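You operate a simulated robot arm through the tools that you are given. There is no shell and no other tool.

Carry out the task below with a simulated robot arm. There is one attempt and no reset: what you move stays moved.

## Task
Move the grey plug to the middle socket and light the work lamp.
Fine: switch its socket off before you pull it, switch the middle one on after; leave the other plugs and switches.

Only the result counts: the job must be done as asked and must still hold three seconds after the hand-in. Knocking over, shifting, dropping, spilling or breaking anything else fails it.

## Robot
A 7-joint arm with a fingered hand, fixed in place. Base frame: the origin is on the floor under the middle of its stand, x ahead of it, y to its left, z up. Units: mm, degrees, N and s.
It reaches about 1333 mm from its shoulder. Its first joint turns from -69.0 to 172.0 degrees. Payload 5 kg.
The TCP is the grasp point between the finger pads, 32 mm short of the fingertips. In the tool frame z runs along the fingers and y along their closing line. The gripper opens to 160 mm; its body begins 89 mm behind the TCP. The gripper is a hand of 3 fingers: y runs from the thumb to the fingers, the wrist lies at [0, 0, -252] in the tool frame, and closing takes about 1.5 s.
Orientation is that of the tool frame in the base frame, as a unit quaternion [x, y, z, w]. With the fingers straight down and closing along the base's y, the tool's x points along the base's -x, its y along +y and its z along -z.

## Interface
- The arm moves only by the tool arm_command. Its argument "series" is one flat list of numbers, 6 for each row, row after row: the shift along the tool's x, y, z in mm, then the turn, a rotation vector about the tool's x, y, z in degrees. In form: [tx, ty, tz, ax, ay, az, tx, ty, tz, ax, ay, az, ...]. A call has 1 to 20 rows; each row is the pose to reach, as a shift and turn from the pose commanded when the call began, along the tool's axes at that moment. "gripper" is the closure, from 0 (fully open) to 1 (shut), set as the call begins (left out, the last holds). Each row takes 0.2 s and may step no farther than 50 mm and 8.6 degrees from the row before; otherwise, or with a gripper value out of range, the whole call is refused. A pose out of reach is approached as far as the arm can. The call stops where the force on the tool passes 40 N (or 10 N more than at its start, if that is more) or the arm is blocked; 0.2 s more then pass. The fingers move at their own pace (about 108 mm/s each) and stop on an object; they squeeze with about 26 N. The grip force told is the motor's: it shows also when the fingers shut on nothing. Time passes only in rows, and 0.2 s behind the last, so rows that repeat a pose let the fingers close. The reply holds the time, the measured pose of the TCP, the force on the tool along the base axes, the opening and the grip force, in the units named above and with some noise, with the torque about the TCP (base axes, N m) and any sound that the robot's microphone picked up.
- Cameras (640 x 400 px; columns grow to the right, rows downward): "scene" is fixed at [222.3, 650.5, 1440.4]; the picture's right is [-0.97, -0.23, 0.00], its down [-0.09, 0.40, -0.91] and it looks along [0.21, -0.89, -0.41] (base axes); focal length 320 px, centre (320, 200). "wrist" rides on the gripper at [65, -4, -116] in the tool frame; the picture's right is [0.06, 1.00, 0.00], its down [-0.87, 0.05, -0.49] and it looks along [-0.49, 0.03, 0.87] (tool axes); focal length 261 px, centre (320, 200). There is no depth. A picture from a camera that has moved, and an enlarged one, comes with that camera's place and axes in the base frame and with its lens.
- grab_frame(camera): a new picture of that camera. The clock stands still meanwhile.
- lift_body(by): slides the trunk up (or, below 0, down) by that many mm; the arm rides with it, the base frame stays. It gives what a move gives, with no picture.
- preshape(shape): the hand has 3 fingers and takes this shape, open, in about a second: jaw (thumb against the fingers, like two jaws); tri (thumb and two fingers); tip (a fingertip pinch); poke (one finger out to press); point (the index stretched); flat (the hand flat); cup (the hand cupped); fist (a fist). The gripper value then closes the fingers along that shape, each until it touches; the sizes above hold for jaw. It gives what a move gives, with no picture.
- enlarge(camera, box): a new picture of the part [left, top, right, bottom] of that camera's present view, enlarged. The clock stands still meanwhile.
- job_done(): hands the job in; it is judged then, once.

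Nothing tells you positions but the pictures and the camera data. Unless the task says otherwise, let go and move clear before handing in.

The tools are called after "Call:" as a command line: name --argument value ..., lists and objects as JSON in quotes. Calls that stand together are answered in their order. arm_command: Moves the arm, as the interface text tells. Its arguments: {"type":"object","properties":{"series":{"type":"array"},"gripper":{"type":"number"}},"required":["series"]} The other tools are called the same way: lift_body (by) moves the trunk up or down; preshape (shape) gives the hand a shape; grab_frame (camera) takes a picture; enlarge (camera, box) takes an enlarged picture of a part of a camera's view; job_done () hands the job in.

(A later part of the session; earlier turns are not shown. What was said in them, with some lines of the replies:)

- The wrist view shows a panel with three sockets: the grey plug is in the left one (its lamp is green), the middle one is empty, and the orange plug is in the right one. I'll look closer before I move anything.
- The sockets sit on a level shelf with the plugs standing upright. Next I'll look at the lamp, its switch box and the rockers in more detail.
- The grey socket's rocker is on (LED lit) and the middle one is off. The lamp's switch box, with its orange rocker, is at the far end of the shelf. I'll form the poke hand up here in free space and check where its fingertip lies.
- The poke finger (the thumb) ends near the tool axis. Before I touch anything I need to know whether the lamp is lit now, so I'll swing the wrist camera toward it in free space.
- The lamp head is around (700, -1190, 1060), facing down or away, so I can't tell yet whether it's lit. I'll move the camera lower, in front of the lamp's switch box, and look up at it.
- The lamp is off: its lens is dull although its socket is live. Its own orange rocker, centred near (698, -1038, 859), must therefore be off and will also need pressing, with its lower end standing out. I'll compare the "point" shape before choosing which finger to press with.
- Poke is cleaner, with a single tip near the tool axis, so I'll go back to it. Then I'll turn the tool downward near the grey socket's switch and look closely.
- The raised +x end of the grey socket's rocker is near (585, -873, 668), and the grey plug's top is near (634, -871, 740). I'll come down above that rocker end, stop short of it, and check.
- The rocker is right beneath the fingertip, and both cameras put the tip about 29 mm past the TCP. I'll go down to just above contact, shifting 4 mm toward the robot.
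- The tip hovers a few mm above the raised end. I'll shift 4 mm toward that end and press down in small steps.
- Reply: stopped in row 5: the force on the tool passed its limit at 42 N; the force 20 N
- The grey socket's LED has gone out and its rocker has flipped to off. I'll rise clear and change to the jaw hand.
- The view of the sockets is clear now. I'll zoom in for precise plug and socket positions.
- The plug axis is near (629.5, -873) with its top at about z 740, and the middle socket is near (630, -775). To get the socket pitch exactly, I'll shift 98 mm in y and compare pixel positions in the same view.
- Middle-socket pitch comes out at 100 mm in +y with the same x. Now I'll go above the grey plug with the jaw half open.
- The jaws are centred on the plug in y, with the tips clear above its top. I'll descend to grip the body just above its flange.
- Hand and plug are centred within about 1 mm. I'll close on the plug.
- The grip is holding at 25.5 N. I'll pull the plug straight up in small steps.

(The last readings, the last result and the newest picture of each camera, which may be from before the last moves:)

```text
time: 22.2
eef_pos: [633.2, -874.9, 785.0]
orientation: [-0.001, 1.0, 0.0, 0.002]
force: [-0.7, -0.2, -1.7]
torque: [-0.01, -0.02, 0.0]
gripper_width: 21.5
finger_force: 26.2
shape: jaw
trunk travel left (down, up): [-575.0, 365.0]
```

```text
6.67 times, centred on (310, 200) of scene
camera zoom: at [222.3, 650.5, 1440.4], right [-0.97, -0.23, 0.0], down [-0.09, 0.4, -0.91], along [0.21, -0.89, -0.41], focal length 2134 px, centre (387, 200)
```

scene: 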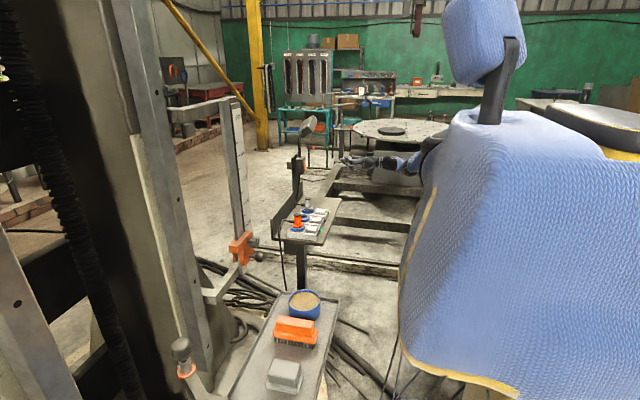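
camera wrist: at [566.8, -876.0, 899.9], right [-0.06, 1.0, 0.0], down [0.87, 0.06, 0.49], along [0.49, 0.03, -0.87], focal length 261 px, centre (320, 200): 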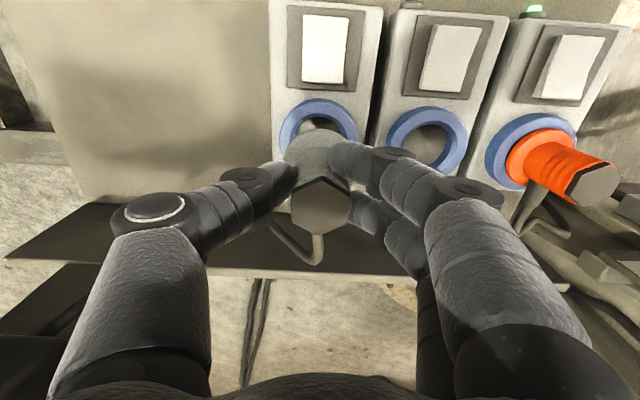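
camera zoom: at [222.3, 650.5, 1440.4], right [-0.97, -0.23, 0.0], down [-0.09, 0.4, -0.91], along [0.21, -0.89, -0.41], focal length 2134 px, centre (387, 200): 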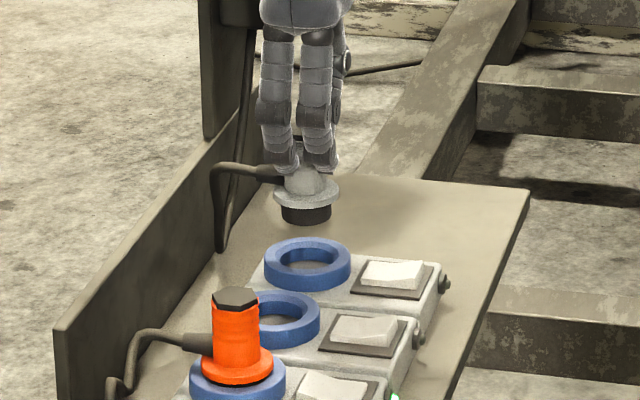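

The plug is out and hanging straight. I'll carry it 100 mm across, above the middle socket.

Call:
arm_command --series '[0, 20, 0, 0, 0, 0, 0, 40, 0, 0, 0, 0, 0, 60, 0, 0, 0, 0, 0, 80, 0, 0, 0, 0, -0.5, 94, 0, 0, 0, 0, -0.5, 99.1, 0, 0, 0, 0, -0.5, 99.1, 0, 0, 0, 0]'

Call:
grab_frame --camera "wrist"

Call:
enlarge --camera "scene" --box '[285, 170, 335, 230]'

```text
time: 23.8
eef_pos: [633.7, -777.1, 784.1]
orientation: [0.0, 1.0, -0.001, 0.002]
force: [0.3, -0.1, -1.0]
torque: [0.01, 0.01, 0.0]
gripper_width: 21.5
finger_force: 26.1
shape: jaw
trunk travel left (down, up): [-575.0, 365.0]
```

```text
taken
camera wrist: at [566.8, -777.9, 899.7], right [-0.06, 1.0, 0.0], down [0.87, 0.06, 0.49], along [0.49, 0.03, -0.87], focal length 261 px, centre (320, 200)
```

wrist: 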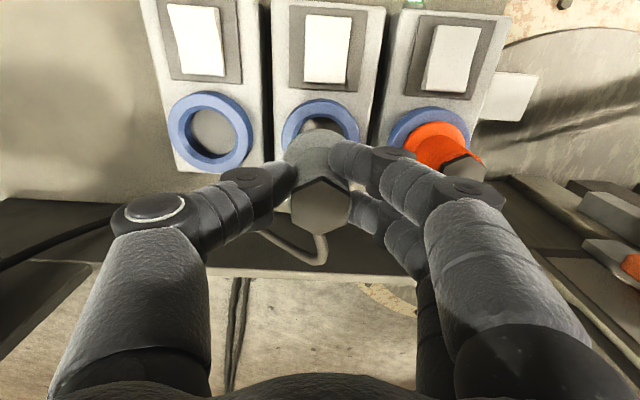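

```text
6.67 times, centred on (310, 200) of scene
camera zoom: at [222.3, 650.5, 1440.4], right [-0.97, -0.23, 0.0], down [-0.09, 0.4, -0.91], along [0.21, -0.89, -0.41], focal length 2134 px, centre (387, 200)
```

zoom: 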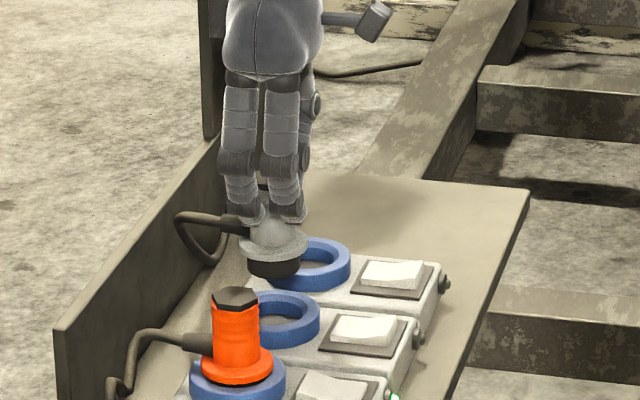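

I'm about 1 mm short in y by the camera position, and the image agrees. I'll correct that and lower to just above the socket to check.

Call:
arm_command --series '[-0.3, 1.0, 0, 0, 0, 0, -0.3, 1.0, 10, 0, 0, 0, -0.3, 1.0, 18, 0, 0, 0, -0.3, 1.0, 22, 0, 0, 0, -0.3, 1.0, 22, 0, 0, 0]'

Call:
enlarge --camera "wrist" --box '[240, 60, 400, 180]'

Call:
enlarge --camera "scene" --box '[290, 185, 330, 230]'

```text
time: 25.0
eef_pos: [634.7, -775.7, 761.8]
orientation: [0.001, 1.0, 0.0, 0.002]
force: [-0.4, -0.4, -2.1]
torque: [0.06, 0.02, -0.01]
gripper_width: 21.5
finger_force: 25.8
shape: jaw
trunk travel left (down, up): [-575.0, 365.0]
```

```text
3.33 times, centred on (320, 120) of wrist
camera zoom: at [567.7, -777.0, 877.4], right [-0.06, 1.0, 0.0], down [0.87, 0.06, 0.49], along [0.49, 0.03, -0.87], focal length 869 px, centre (320, 467)
```

zoom: 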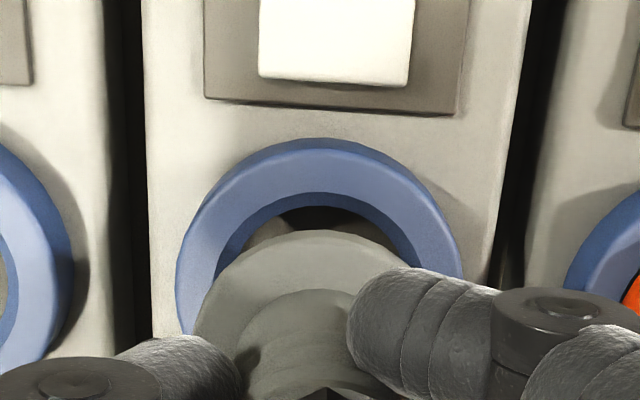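

```text
8.89 times, centred on (310, 208) of scene
camera zoom: at [222.3, 650.5, 1440.4], right [-0.97, -0.23, 0.0], down [-0.09, 0.4, -0.91], along [0.21, -0.89, -0.41], focal length 2846 px, centre (409, 133)
```

zoom: 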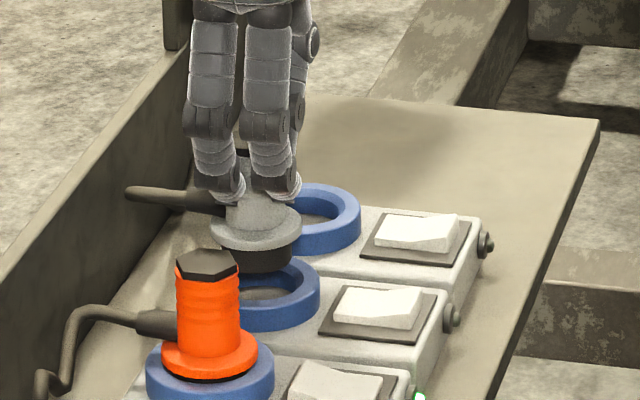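

The plug is on the socket axis to within about 0.5 mm. I'll insert it with a slow vertical descent to the depth where it sat before, which is about 29 mm.

Call:
arm_command --series '[0.3, 0, 4, 0, 0, 0, 0.3, 0, 8, 0, 0, 0, 0.3, 0, 12, 0, 0, 0, 0.3, 0, 15, 0, 0, 0, 0.3, 0, 18, 0, 0, 0, 0.3, 0, 21, 0, 0, 0, 0.3, 0, 24, 0, 0, 0, 0.3, 0, 26, 0, 0, 0, 0.3, 0, 28, 0, 0, 0, 0.3, 0, 29, 0, 0, 0, 0.3, 0, 29, 0, 0, 0]'

Call:
enlarge --camera "wrist" --box '[240, 60, 400, 260]'

Call:
enlarge --camera "scene" --box '[290, 185, 330, 230]'

```text
time: 27.4
eef_pos: [633.3, -775.6, 733.3]
orientation: [0.0, 1.0, 0.0, 0.002]
force: [0.1, 0.2, -1.7]
torque: [0.0, 0.02, 0.03]
gripper_width: 21.2
finger_force: 26.0
shape: jaw
trunk travel left (down, up): [-575.0, 365.0]
```

```text
2.00 times, centred on (320, 160) of wrist
camera zoom: at [567.0, -777.3, 848.5], right [-0.06, 1.0, 0.0], down [0.87, 0.06, 0.49], along [0.49, 0.03, -0.87], focal length 521 px, centre (320, 280)
```

zoom: 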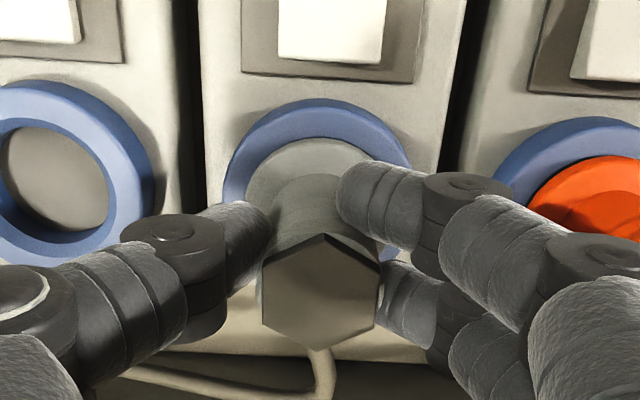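

```text
8.89 times, centred on (310, 208) of scene
camera zoom: at [222.3, 650.5, 1440.4], right [-0.97, -0.23, 0.0], down [-0.09, 0.4, -0.91], along [0.21, -0.89, -0.41], focal length 2846 px, centre (409, 133)
```

zoom: 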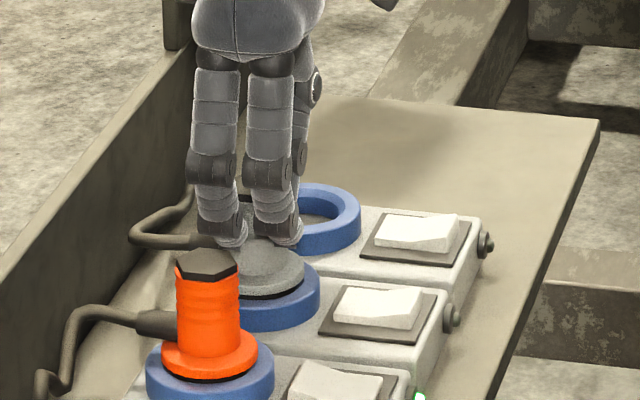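

The plug is down to its old depth with almost no load. I'll press gently to confirm it's fully seated.

Call:
arm_command --series '[0, 0, 1, 0, 0, 0, 0, 0, 2, 0, 0, 0, 0, 0, 2.5, 0, 0, 0]'

Call:
enlarge --camera "scene" --box '[290, 185, 330, 230]'

Call:
enlarge --camera "wrist" --box '[240, 60, 400, 260]'

```text
time: 28.2
eef_pos: [634.8, -775.7, 732.6]
orientation: [0.0, 1.0, -0.001, 0.002]
force: [-1.3, -1.4, 10.0]
torque: [-0.02, 0.02, -0.04]
gripper_width: 21.8
finger_force: 26.2
shape: jaw
trunk travel left (down, up): [-575.0, 365.0]
```

```text
8.89 times, centred on (310, 208) of scene
camera zoom: at [222.3, 650.5, 1440.4], right [-0.97, -0.23, 0.0], down [-0.09, 0.4, -0.91], along [0.21, -0.89, -0.41], focal length 2846 px, centre (409, 133)
```

zoom: 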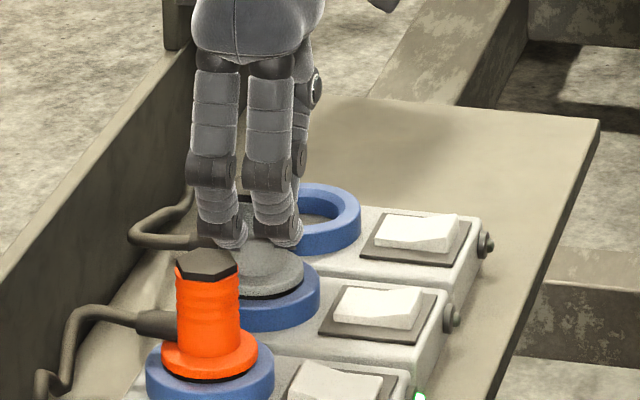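

```text
2.00 times, centred on (320, 160) of wrist
camera zoom: at [567.0, -777.1, 847.5], right [-0.06, 1.0, 0.0], down [0.87, 0.06, 0.5], along [0.49, 0.03, -0.87], focal length 521 px, centre (320, 280)
```

zoom: 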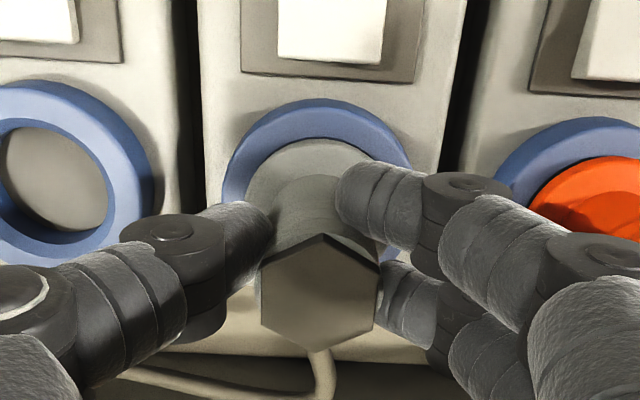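

Reaction is 10 N with no further travel, so the plug is seated. I'll open the jaw only part way, to stay clear of the orange plug.

Call:
arm_command --series '[0, 0, -1, 0, 0, 0, 0, 0, -1, 0, 0, 0, 0, 0, -1, 0, 0, 0, 0, 0, -1, 0, 0, 0, 0, 0, -1, 0, 0, 0]' --gripper 0.6

Call:
grab_frame --camera "wrist"

Call:
enlarge --camera "scene" --box '[290, 180, 330, 230]'

```text
time: 29.4
eef_pos: [634.0, -773.1, 732.0]
orientation: [-0.001, 1.0, -0.001, 0.002]
force: [-0.4, 0.6, 0.5]
torque: [0.0, 0.04, 0.02]
gripper_width: 63.4
finger_force: 0.0
shape: jaw
trunk travel left (down, up): [-575.0, 365.0]
```

```text
taken
camera wrist: at [567.4, -777.1, 847.2], right [-0.06, 1.0, 0.0], down [0.87, 0.06, 0.49], along [0.49, 0.03, -0.87], focal length 261 px, centre (320, 200)
```

wrist: 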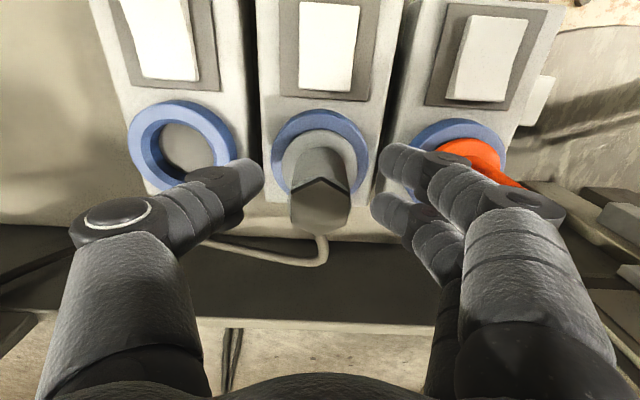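

```text
8.00 times, centred on (310, 205) of scene
camera zoom: at [222.3, 650.5, 1440.4], right [-0.97, -0.23, 0.0], down [-0.09, 0.4, -0.91], along [0.21, -0.89, -0.41], focal length 2561 px, centre (400, 160)
```

zoom: 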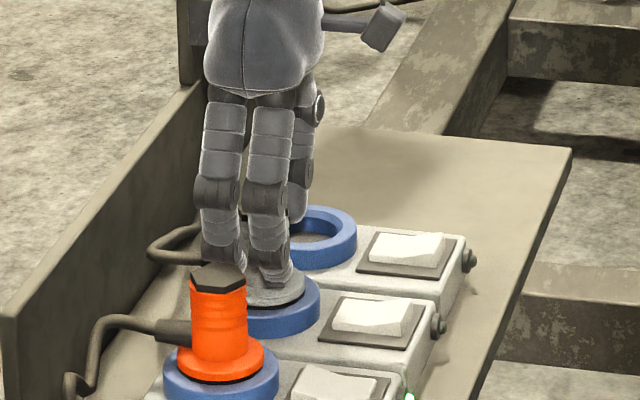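

Released, and the plug stands seated and upright. I'll lift straight up, go back to the poke hand, and look.

Call:
arm_command --series '[0, 0, -10, 0, 0, 0, 0, 0, -25, 0, 0, 0, 0, 0, -50, 0, 0, 0, 0, 0, -85, 0, 0, 0, 20, 0, -125, 0, 0, 0, 50, 0, -135, 0, 0, 0, 80, 0, -135, 0, 0, 0]'

Call:
enlarge --camera "wrist" --box '[200, 70, 440, 230]'

Call:
enlarge --camera "scene" --box '[285, 190, 335, 235]'

Call:
preshape --shape "poke"

```text
time: 31.0
eef_pos: [554.6, -774.1, 866.3]
orientation: [-0.002, 1.0, -0.001, 0.002]
force: [-0.1, 0.4, -1.0]
torque: [0.04, -0.05, -0.01]
gripper_width: 63.6
finger_force: 0.0
shape: jaw
trunk travel left (down, up): [-575.0, 365.0]
```

```text
2.50 times, centred on (320, 150) of wrist
camera zoom: at [485.9, -776.1, 981.8], right [-0.06, 1.0, 0.0], down [0.87, 0.06, 0.49], along [0.49, 0.03, -0.87], focal length 652 px, centre (320, 325)
```

zoom: 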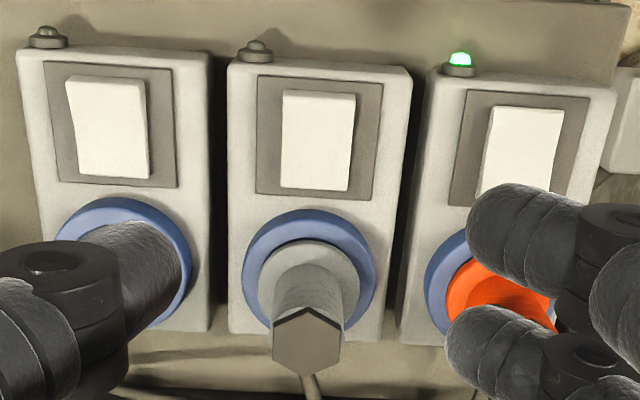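

```text
8.89 times, centred on (310, 212) of scene
camera zoom: at [222.3, 650.5, 1440.4], right [-0.97, -0.23, 0.0], down [-0.09, 0.4, -0.91], along [0.21, -0.89, -0.41], focal length 2846 px, centre (409, 89)
```

zoom: 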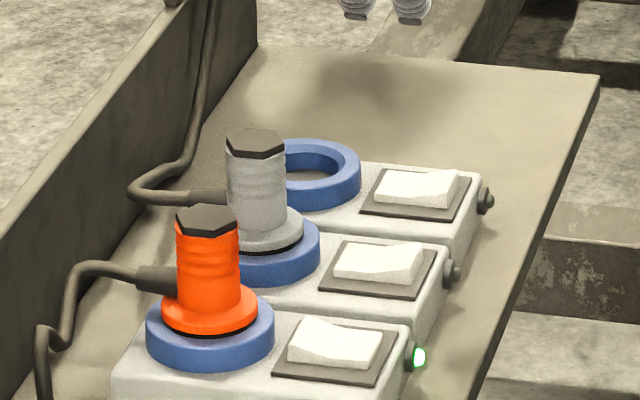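

```text
time: 31.9
eef_pos: [552.9, -774.2, 865.7]
orientation: [-0.001, 1.0, -0.001, 0.002]
force: [0.1, 0.0, 0.6]
torque: [-0.02, 0.02, -0.02]
gripper_width: 0.0
finger_force: 0.1
shape: poke
trunk travel left (down, up): [-575.0, 365.0]
```

The plug sits just like the orange one. Next I'll press the middle rocker's raised robot-side end, near (549, -773), and I'll descend to just above it first.

Call:
arm_command --series '[0, -3, 40, 0, 0, 0, 0, -3, 80, 0, 0, 0, 0, -3, 120, 0, 0, 0, 0, -3, 145, 0, 0, 0, 0, -3, 158, 0, 0, 0, 0, -3, 158, 0, 0, 0]'

Call:
enlarge --camera "wrist" --box '[230, 60, 430, 210]'

Call:
enlarge --camera "scene" --box '[290, 185, 345, 235]'

```text
time: 33.3
eef_pos: [553.7, -779.6, 708.5]
orientation: [0.001, 1.0, -0.001, 0.002]
force: [-0.7, 0.1, 0.1]
torque: [-0.05, -0.01, 0.0]
gripper_width: 0.2
finger_force: 0.1
shape: poke
trunk travel left (down, up): [-575.0, 365.0]
```

```text
2.67 times, centred on (330, 135) of wrist
camera zoom: at [486.2, -780.6, 824.8], right [-0.06, 1.0, 0.0], down [0.87, 0.06, 0.5], along [0.49, 0.03, -0.87], focal length 695 px, centre (293, 373)
```

zoom: 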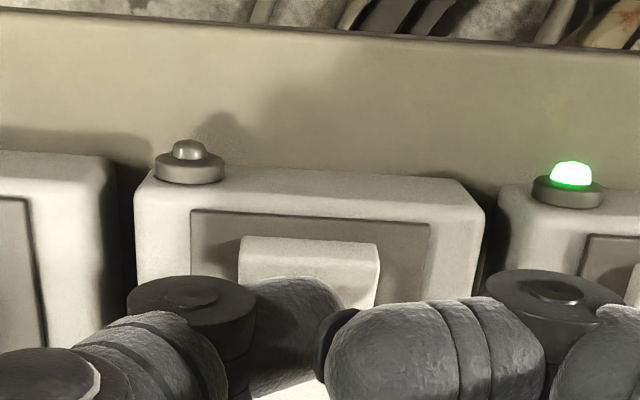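

```text
8.00 times, centred on (318, 210) of scene
camera zoom: at [222.3, 650.5, 1440.4], right [-0.97, -0.23, 0.0], down [-0.09, 0.4, -0.91], along [0.21, -0.89, -0.41], focal length 2561 px, centre (340, 120)
```

zoom: 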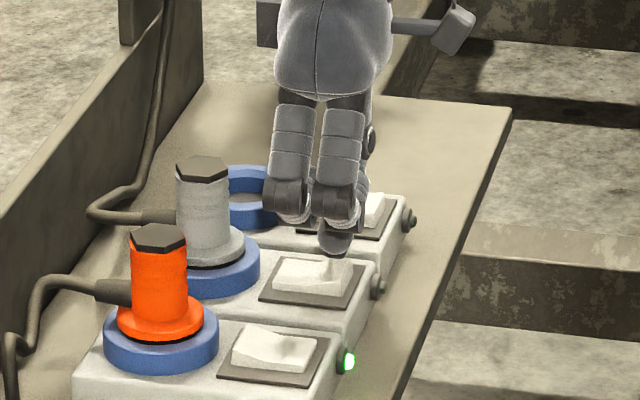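

Call:
arm_command --series '[2, 0, 6, 0, 0, 0, 2, 0, 9, 0, 0, 0, 2, 0, 11, 0, 0, 0, 2, 0, 13, 0, 0, 0, 2, 0, 15, 0, 0, 0, 2, 0, 17, 0, 0, 0, 2, 0, 19, 0, 0, 0]'

Call:
enlarge --camera "wrist" --box '[230, 60, 430, 210]'

Call:
enlarge --camera "scene" --box '[290, 185, 345, 235]'

```text
time: 34.7
eef_pos: [553.3, -779.1, 696.0]
orientation: [0.0, 1.0, -0.004, 0.004]
force: [-10.7, -5.8, 26.5]
torque: [0.06, 0.13, 0.05]
gripper_width: 0.0
finger_force: 0.1
shape: poke
trunk travel left (down, up): [-575.0, 365.0]
stopped in row 7: the force on the tool passed its limit at 42 N (the readings are from after the stop); the commanded pose is now the measured one
```

```text
2.67 times, centred on (330, 135) of wrist
camera zoom: at [486.1, -780.7, 811.4], right [-0.06, 1.0, -0.01], down [0.87, 0.06, 0.5], along [0.5, 0.02, -0.87], focal length 695 px, centre (293, 373)
```

zoom: 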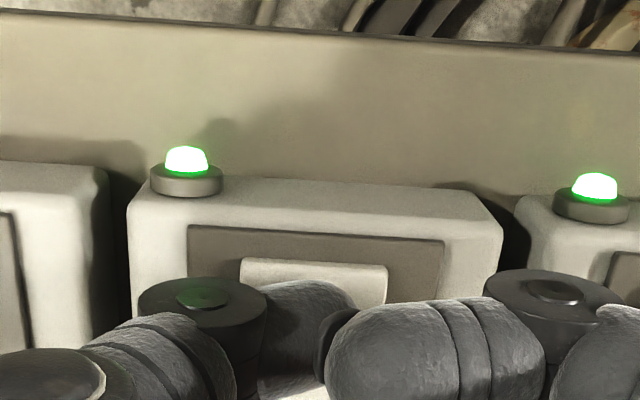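

```text
8.00 times, centred on (318, 210) of scene
camera zoom: at [222.3, 650.5, 1440.4], right [-0.97, -0.23, 0.0], down [-0.09, 0.4, -0.91], along [0.21, -0.89, -0.41], focal length 2561 px, centre (340, 120)
```

zoom: 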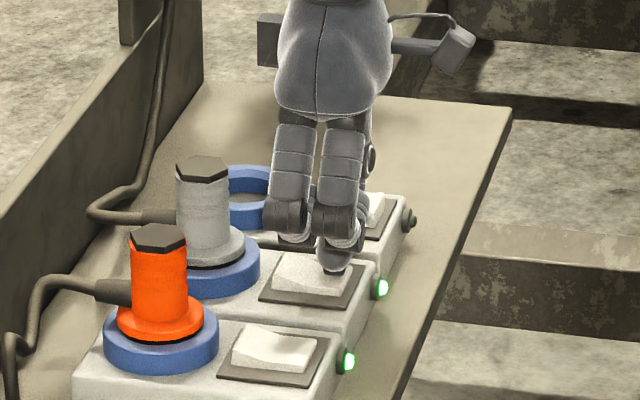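

The middle socket's LED is green now. I'll rise clear and swing back to the pose in front of the lamp's switch box to check the lamp.

Call:
arm_command --series '[0, 0, -6, 0, 0, 0, 5, 0, -40, 0, 0, 0, 20, -10, -80, 0, 0, 0, 40, -30, -120, 0, 0, 0, 60, -60, -150, 0, 0, 0, 75, -95, -170, 0, 0, 0, 85, -135, -180, 0, 0, 0, 90, -175, -185, 0, 0, 0]'

Call:
enlarge --camera "scene" --box '[280, 185, 345, 240]'

Call:
enlarge --camera "scene" --box '[280, 100, 350, 180]'

```text
time: 36.5
eef_pos: [463.9, -953.9, 878.9]
orientation: [0.0, 1.0, -0.002, 0.002]
force: [0.1, -0.6, -0.2]
torque: [0.0, -0.03, 0.0]
gripper_width: 0.0
finger_force: 0.1
shape: poke
trunk travel left (down, up): [-575.0, 365.0]
```

```text
7.27 times, centred on (312, 212) of scene
camera zoom: at [222.3, 650.5, 1440.4], right [-0.97, -0.23, 0.0], down [-0.09, 0.4, -0.91], along [0.21, -0.89, -0.41], focal length 2328 px, centre (374, 109)
```

zoom: 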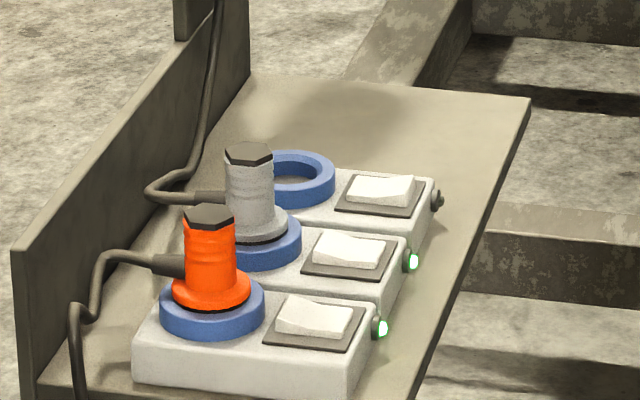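

```text
5.00 times, centred on (315, 140) of scene
camera zoom: at [222.3, 650.5, 1440.4], right [-0.97, -0.23, 0.0], down [-0.09, 0.4, -0.91], along [0.21, -0.89, -0.41], focal length 1601 px, centre (345, 500)
```

zoom: 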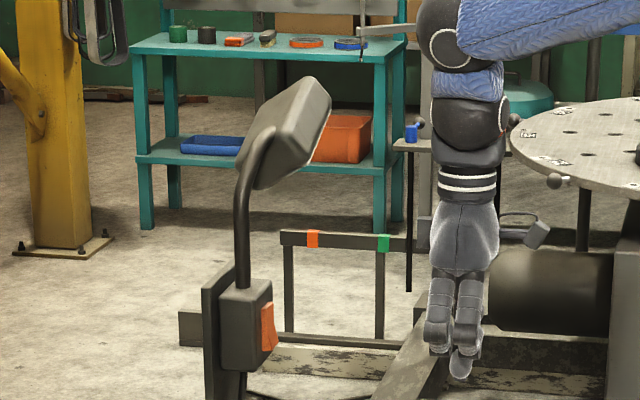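

Call:
arm_command --series '[0, -4, -3, 0, -8.2, 0, 1, -8, -6, 0, -16.4, 0, 2, -12, -9, 0, -24.5, 0, 2, -17, -12, 0, -32.7, 0, 3, -21, -15, 0, -40.9, 0, 3, -25, -18, 0, -49.1, 0, 4, -29, -20, 0, -57.3, 0, 4, -34, -22, 0, -65.5, 0, 5, -38, -24, 0, -73.6, 0, 5, -42, -26, 0, -81.8, 0, 6, -46, -28, 0, -90, 0]'

Call:
grab_frame --camera "wrist"

Call:
enlarge --camera "wrist" --box '[120, 0, 360, 230]'

```text
time: 38.9
eef_pos: [456.8, -1000.4, 905.0]
orientation: [-0.001, 0.705, -0.001, 0.709]
force: [0.4, -0.3, -0.8]
torque: [0.03, -0.04, 0.09]
gripper_width: 0.0
finger_force: 0.1
shape: poke
trunk travel left (down, up): [-575.0, 365.0]
```

```text
taken
camera wrist: at [340.1, -1002.2, 840.0], right [0.0, 1.0, -0.07], down [-0.5, 0.06, 0.87], along [0.87, 0.03, 0.5], focal length 261 px, centre (320, 200)
```

wrist: 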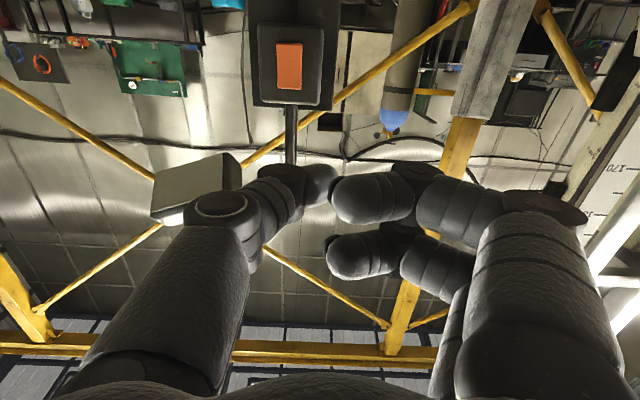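

```text
1.74 times, centred on (240, 115) of wrist
camera zoom: at [340.1, -1002.2, 840.0], right [0.0, 1.0, -0.07], down [-0.5, 0.06, 0.87], along [0.87, 0.03, 0.5], focal length 453 px, centre (459, 348)
```

zoom: 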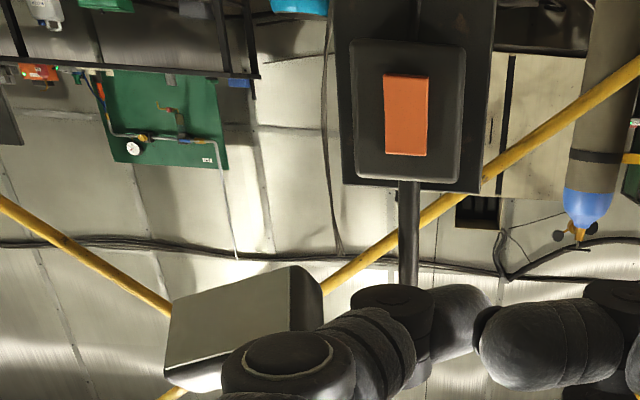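

The lamp is still off with its socket live, so its own switch has to be pressed. I'll line the finger up with the protruding lower end of the orange rocker at about (692, -1038, 845) and stop short.

Call:
arm_command --series '[20, -15, 0, 0, 0, 0, 40, -30, 20, 0, 0, 0, 60, -44, 50, 0, 0, 0, 60, -44, 95, 0, 0, 0, 60, -44, 140, 0, 0, 0, 60, -44, 165, 0, 0, 0, 60, -44, 175, 0, 0, 0]'

Call:
grab_frame --camera "wrist"

Call:
enlarge --camera "scene" --box '[280, 130, 350, 190]'

```text
time: 40.5
eef_pos: [632.0, -1044.9, 847.5]
orientation: [-0.001, 0.705, -0.001, 0.709]
force: [-0.4, -0.1, 0.4]
torque: [0.02, 0.0, 0.0]
gripper_width: 0.0
finger_force: 0.0
shape: poke
trunk travel left (down, up): [-575.0, 365.0]
```

```text
taken
camera wrist: at [516.2, -1046.9, 782.0], right [0.0, 1.0, -0.07], down [-0.5, 0.06, 0.87], along [0.87, 0.03, 0.49], focal length 261 px, centre (320, 200)
```

wrist: 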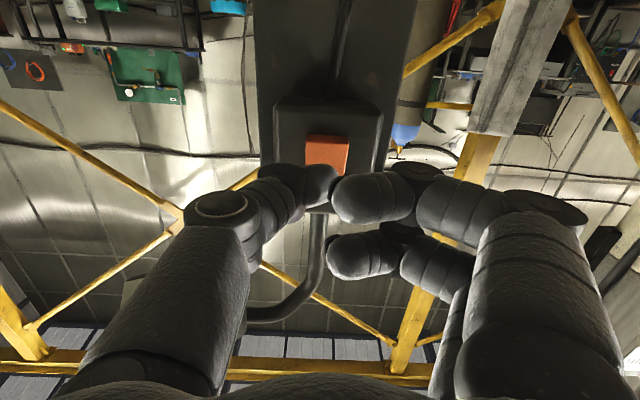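

```text
6.67 times, centred on (315, 160) of scene
camera zoom: at [222.3, 650.5, 1440.4], right [-0.97, -0.23, 0.0], down [-0.09, 0.4, -0.91], along [0.21, -0.89, -0.41], focal length 2134 px, centre (353, 467)
```

zoom: 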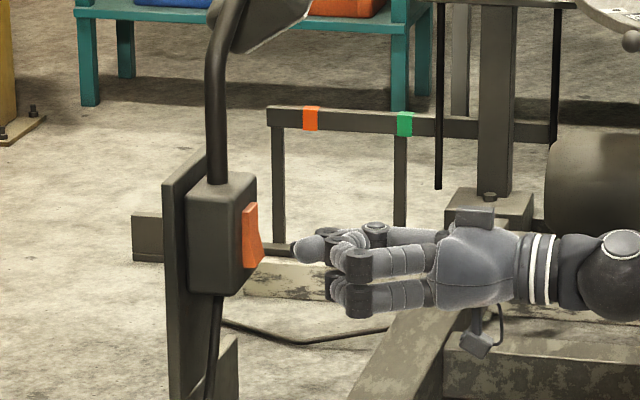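

The tip is about 25 mm short of the rocker and slightly high for its lower end. I'll drop 5 mm and push forward in small steps.

Call:
arm_command --series '[5, 0, 8, 0, 0, 0, 5, 0, 16, 0, 0, 0, 5, 0, 20, 0, 0, 0, 5, 0, 23, 0, 0, 0, 5, 0, 25, 0, 0, 0, 5, 0, 27, 0, 0, 0, 5, 0, 29, 0, 0, 0, 5, 0, 31, 0, 0, 0, 5, 0, 33, 0, 0, 0]'

Call:
grab_frame --camera "wrist"

Call:
enlarge --camera "scene" --box '[280, 105, 350, 190]'

```text
time: 42.5
eef_pos: [663.6, -1043.6, 843.3]
orientation: [-0.002, 0.705, -0.002, 0.709]
force: [-9.1, -0.1, -1.2]
torque: [-0.01, -0.03, 0.04]
gripper_width: 0.0
finger_force: 0.1
shape: poke
trunk travel left (down, up): [-575.0, 365.0]
```

```text
taken
camera wrist: at [546.9, -1046.4, 777.3], right [0.0, 1.0, -0.07], down [-0.5, 0.06, 0.87], along [0.87, 0.03, 0.49], focal length 261 px, centre (320, 200)
```

wrist: 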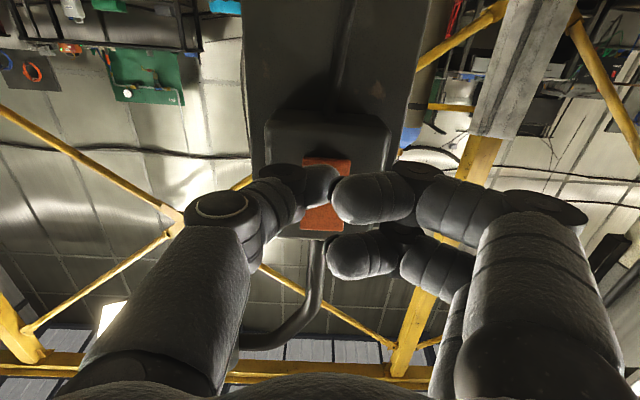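

```text
4.71 times, centred on (315, 148) of scene
camera zoom: at [222.3, 650.5, 1440.4], right [-0.97, -0.23, 0.0], down [-0.09, 0.4, -0.91], along [0.21, -0.89, -0.41], focal length 1507 px, centre (344, 447)
```

zoom: 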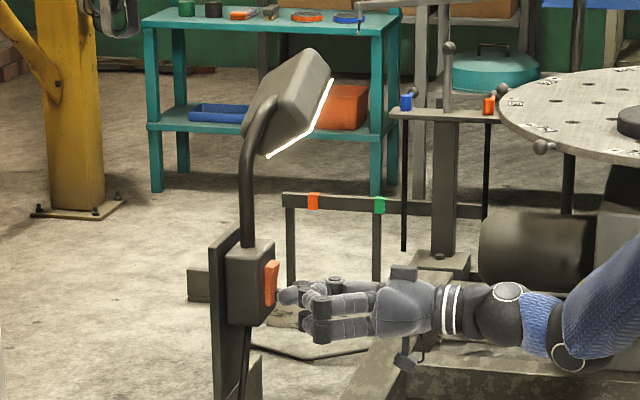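

The lamp is lit: its lens glows in both views and the rocker has flipped. I'll back straight out and move clear.

Call:
arm_command --series '[0, 0, -6, 0, 0, 0, 0, 0, -30, 0, 0, 0, 0, 0, -70, 0, 0, 0, 0, 0, -115, 0, 0, 0, -15, 15, -160, 0, 0, 0, -40, 30, -195, 0, 0, 0, -60, 40, -210, 0, 0, 0, -60, 40, -210, 0, 0, 0]'

Call:
grab_frame --camera "wrist"

Call:
enlarge --camera "scene" --box '[280, 105, 350, 190]'

Call:
enlarge --camera "scene" --box '[280, 185, 345, 240]'

```text
time: 44.3
eef_pos: [456.3, -1002.5, 901.8]
orientation: [-0.001, 0.706, -0.001, 0.709]
force: [0.4, -0.5, -1.2]
torque: [0.03, 0.02, 0.0]
gripper_width: 0.0
finger_force: 0.0
shape: poke
trunk travel left (down, up): [-575.0, 365.0]
```

```text
taken
camera wrist: at [338.7, -1004.6, 835.7], right [0.0, 1.0, -0.07], down [-0.5, 0.06, 0.87], along [0.87, 0.03, 0.5], focal length 261 px, centre (320, 200)
```

wrist: 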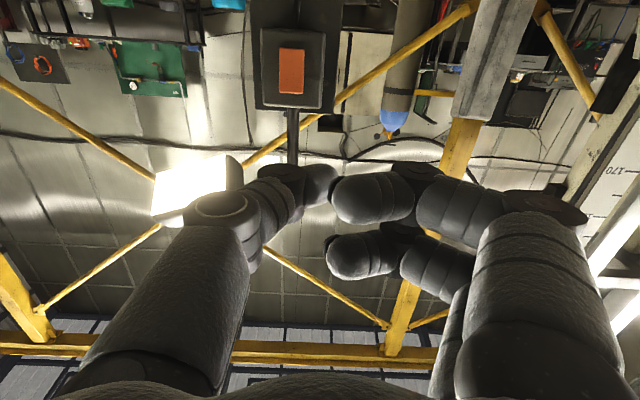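

```text
4.71 times, centred on (315, 148) of scene
camera zoom: at [222.3, 650.5, 1440.4], right [-0.97, -0.23, 0.0], down [-0.09, 0.4, -0.91], along [0.21, -0.89, -0.41], focal length 1507 px, centre (344, 447)
```

zoom: 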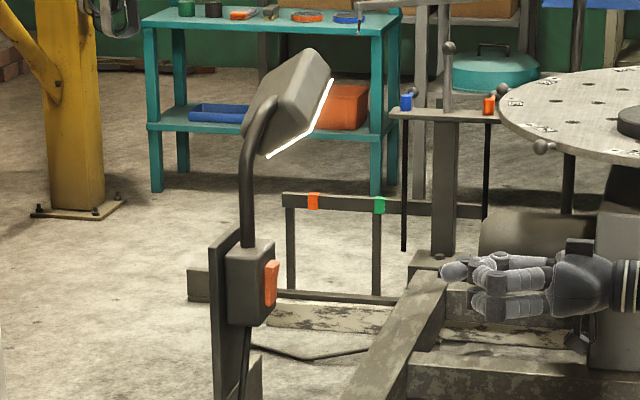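

```text
7.27 times, centred on (312, 212) of scene
camera zoom: at [222.3, 650.5, 1440.4], right [-0.97, -0.23, 0.0], down [-0.09, 0.4, -0.91], along [0.21, -0.89, -0.41], focal length 2328 px, centre (374, 109)
```

zoom: 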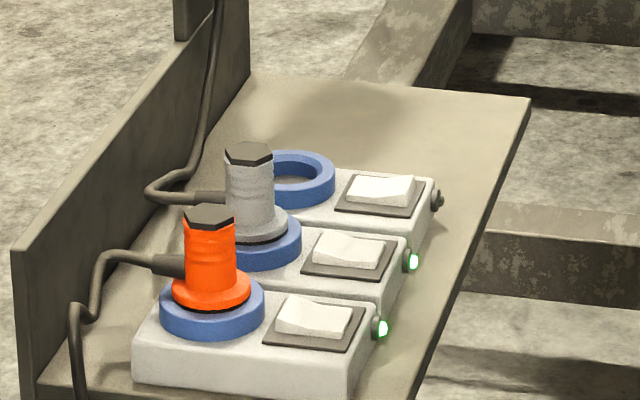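

The lamp is lit and staying lit. The grey plug is seated in the middle socket with its LED green, the old socket is off, and the orange plug and its switch are untouched. The hand is clear, so I'm handing in.

Call:
job_done

```text
The job is handed in.
```

The grey plug is now in the middle socket and the work lamp is lit. I handed the job in with the hand clear of everything.

- **Old socket:** I switched it off before pulling the plug, and its LED went out.
- **Middle socket:** The plug went in to the same depth it had before. I then switched the socket on, and its LED is green.
- **Lamp:** It stayed dark with the middle socket on, and it had been dark before too, because its own orange switch was off. I pressed that switch and the lamp came on.
- **Other plug and switch:** I did not touch the orange plug or its switch, and its LED is still green.

I took "leave the other plugs and switches" to mean the ones on the socket strip. The lamp could not be lit without pressing its own switch.
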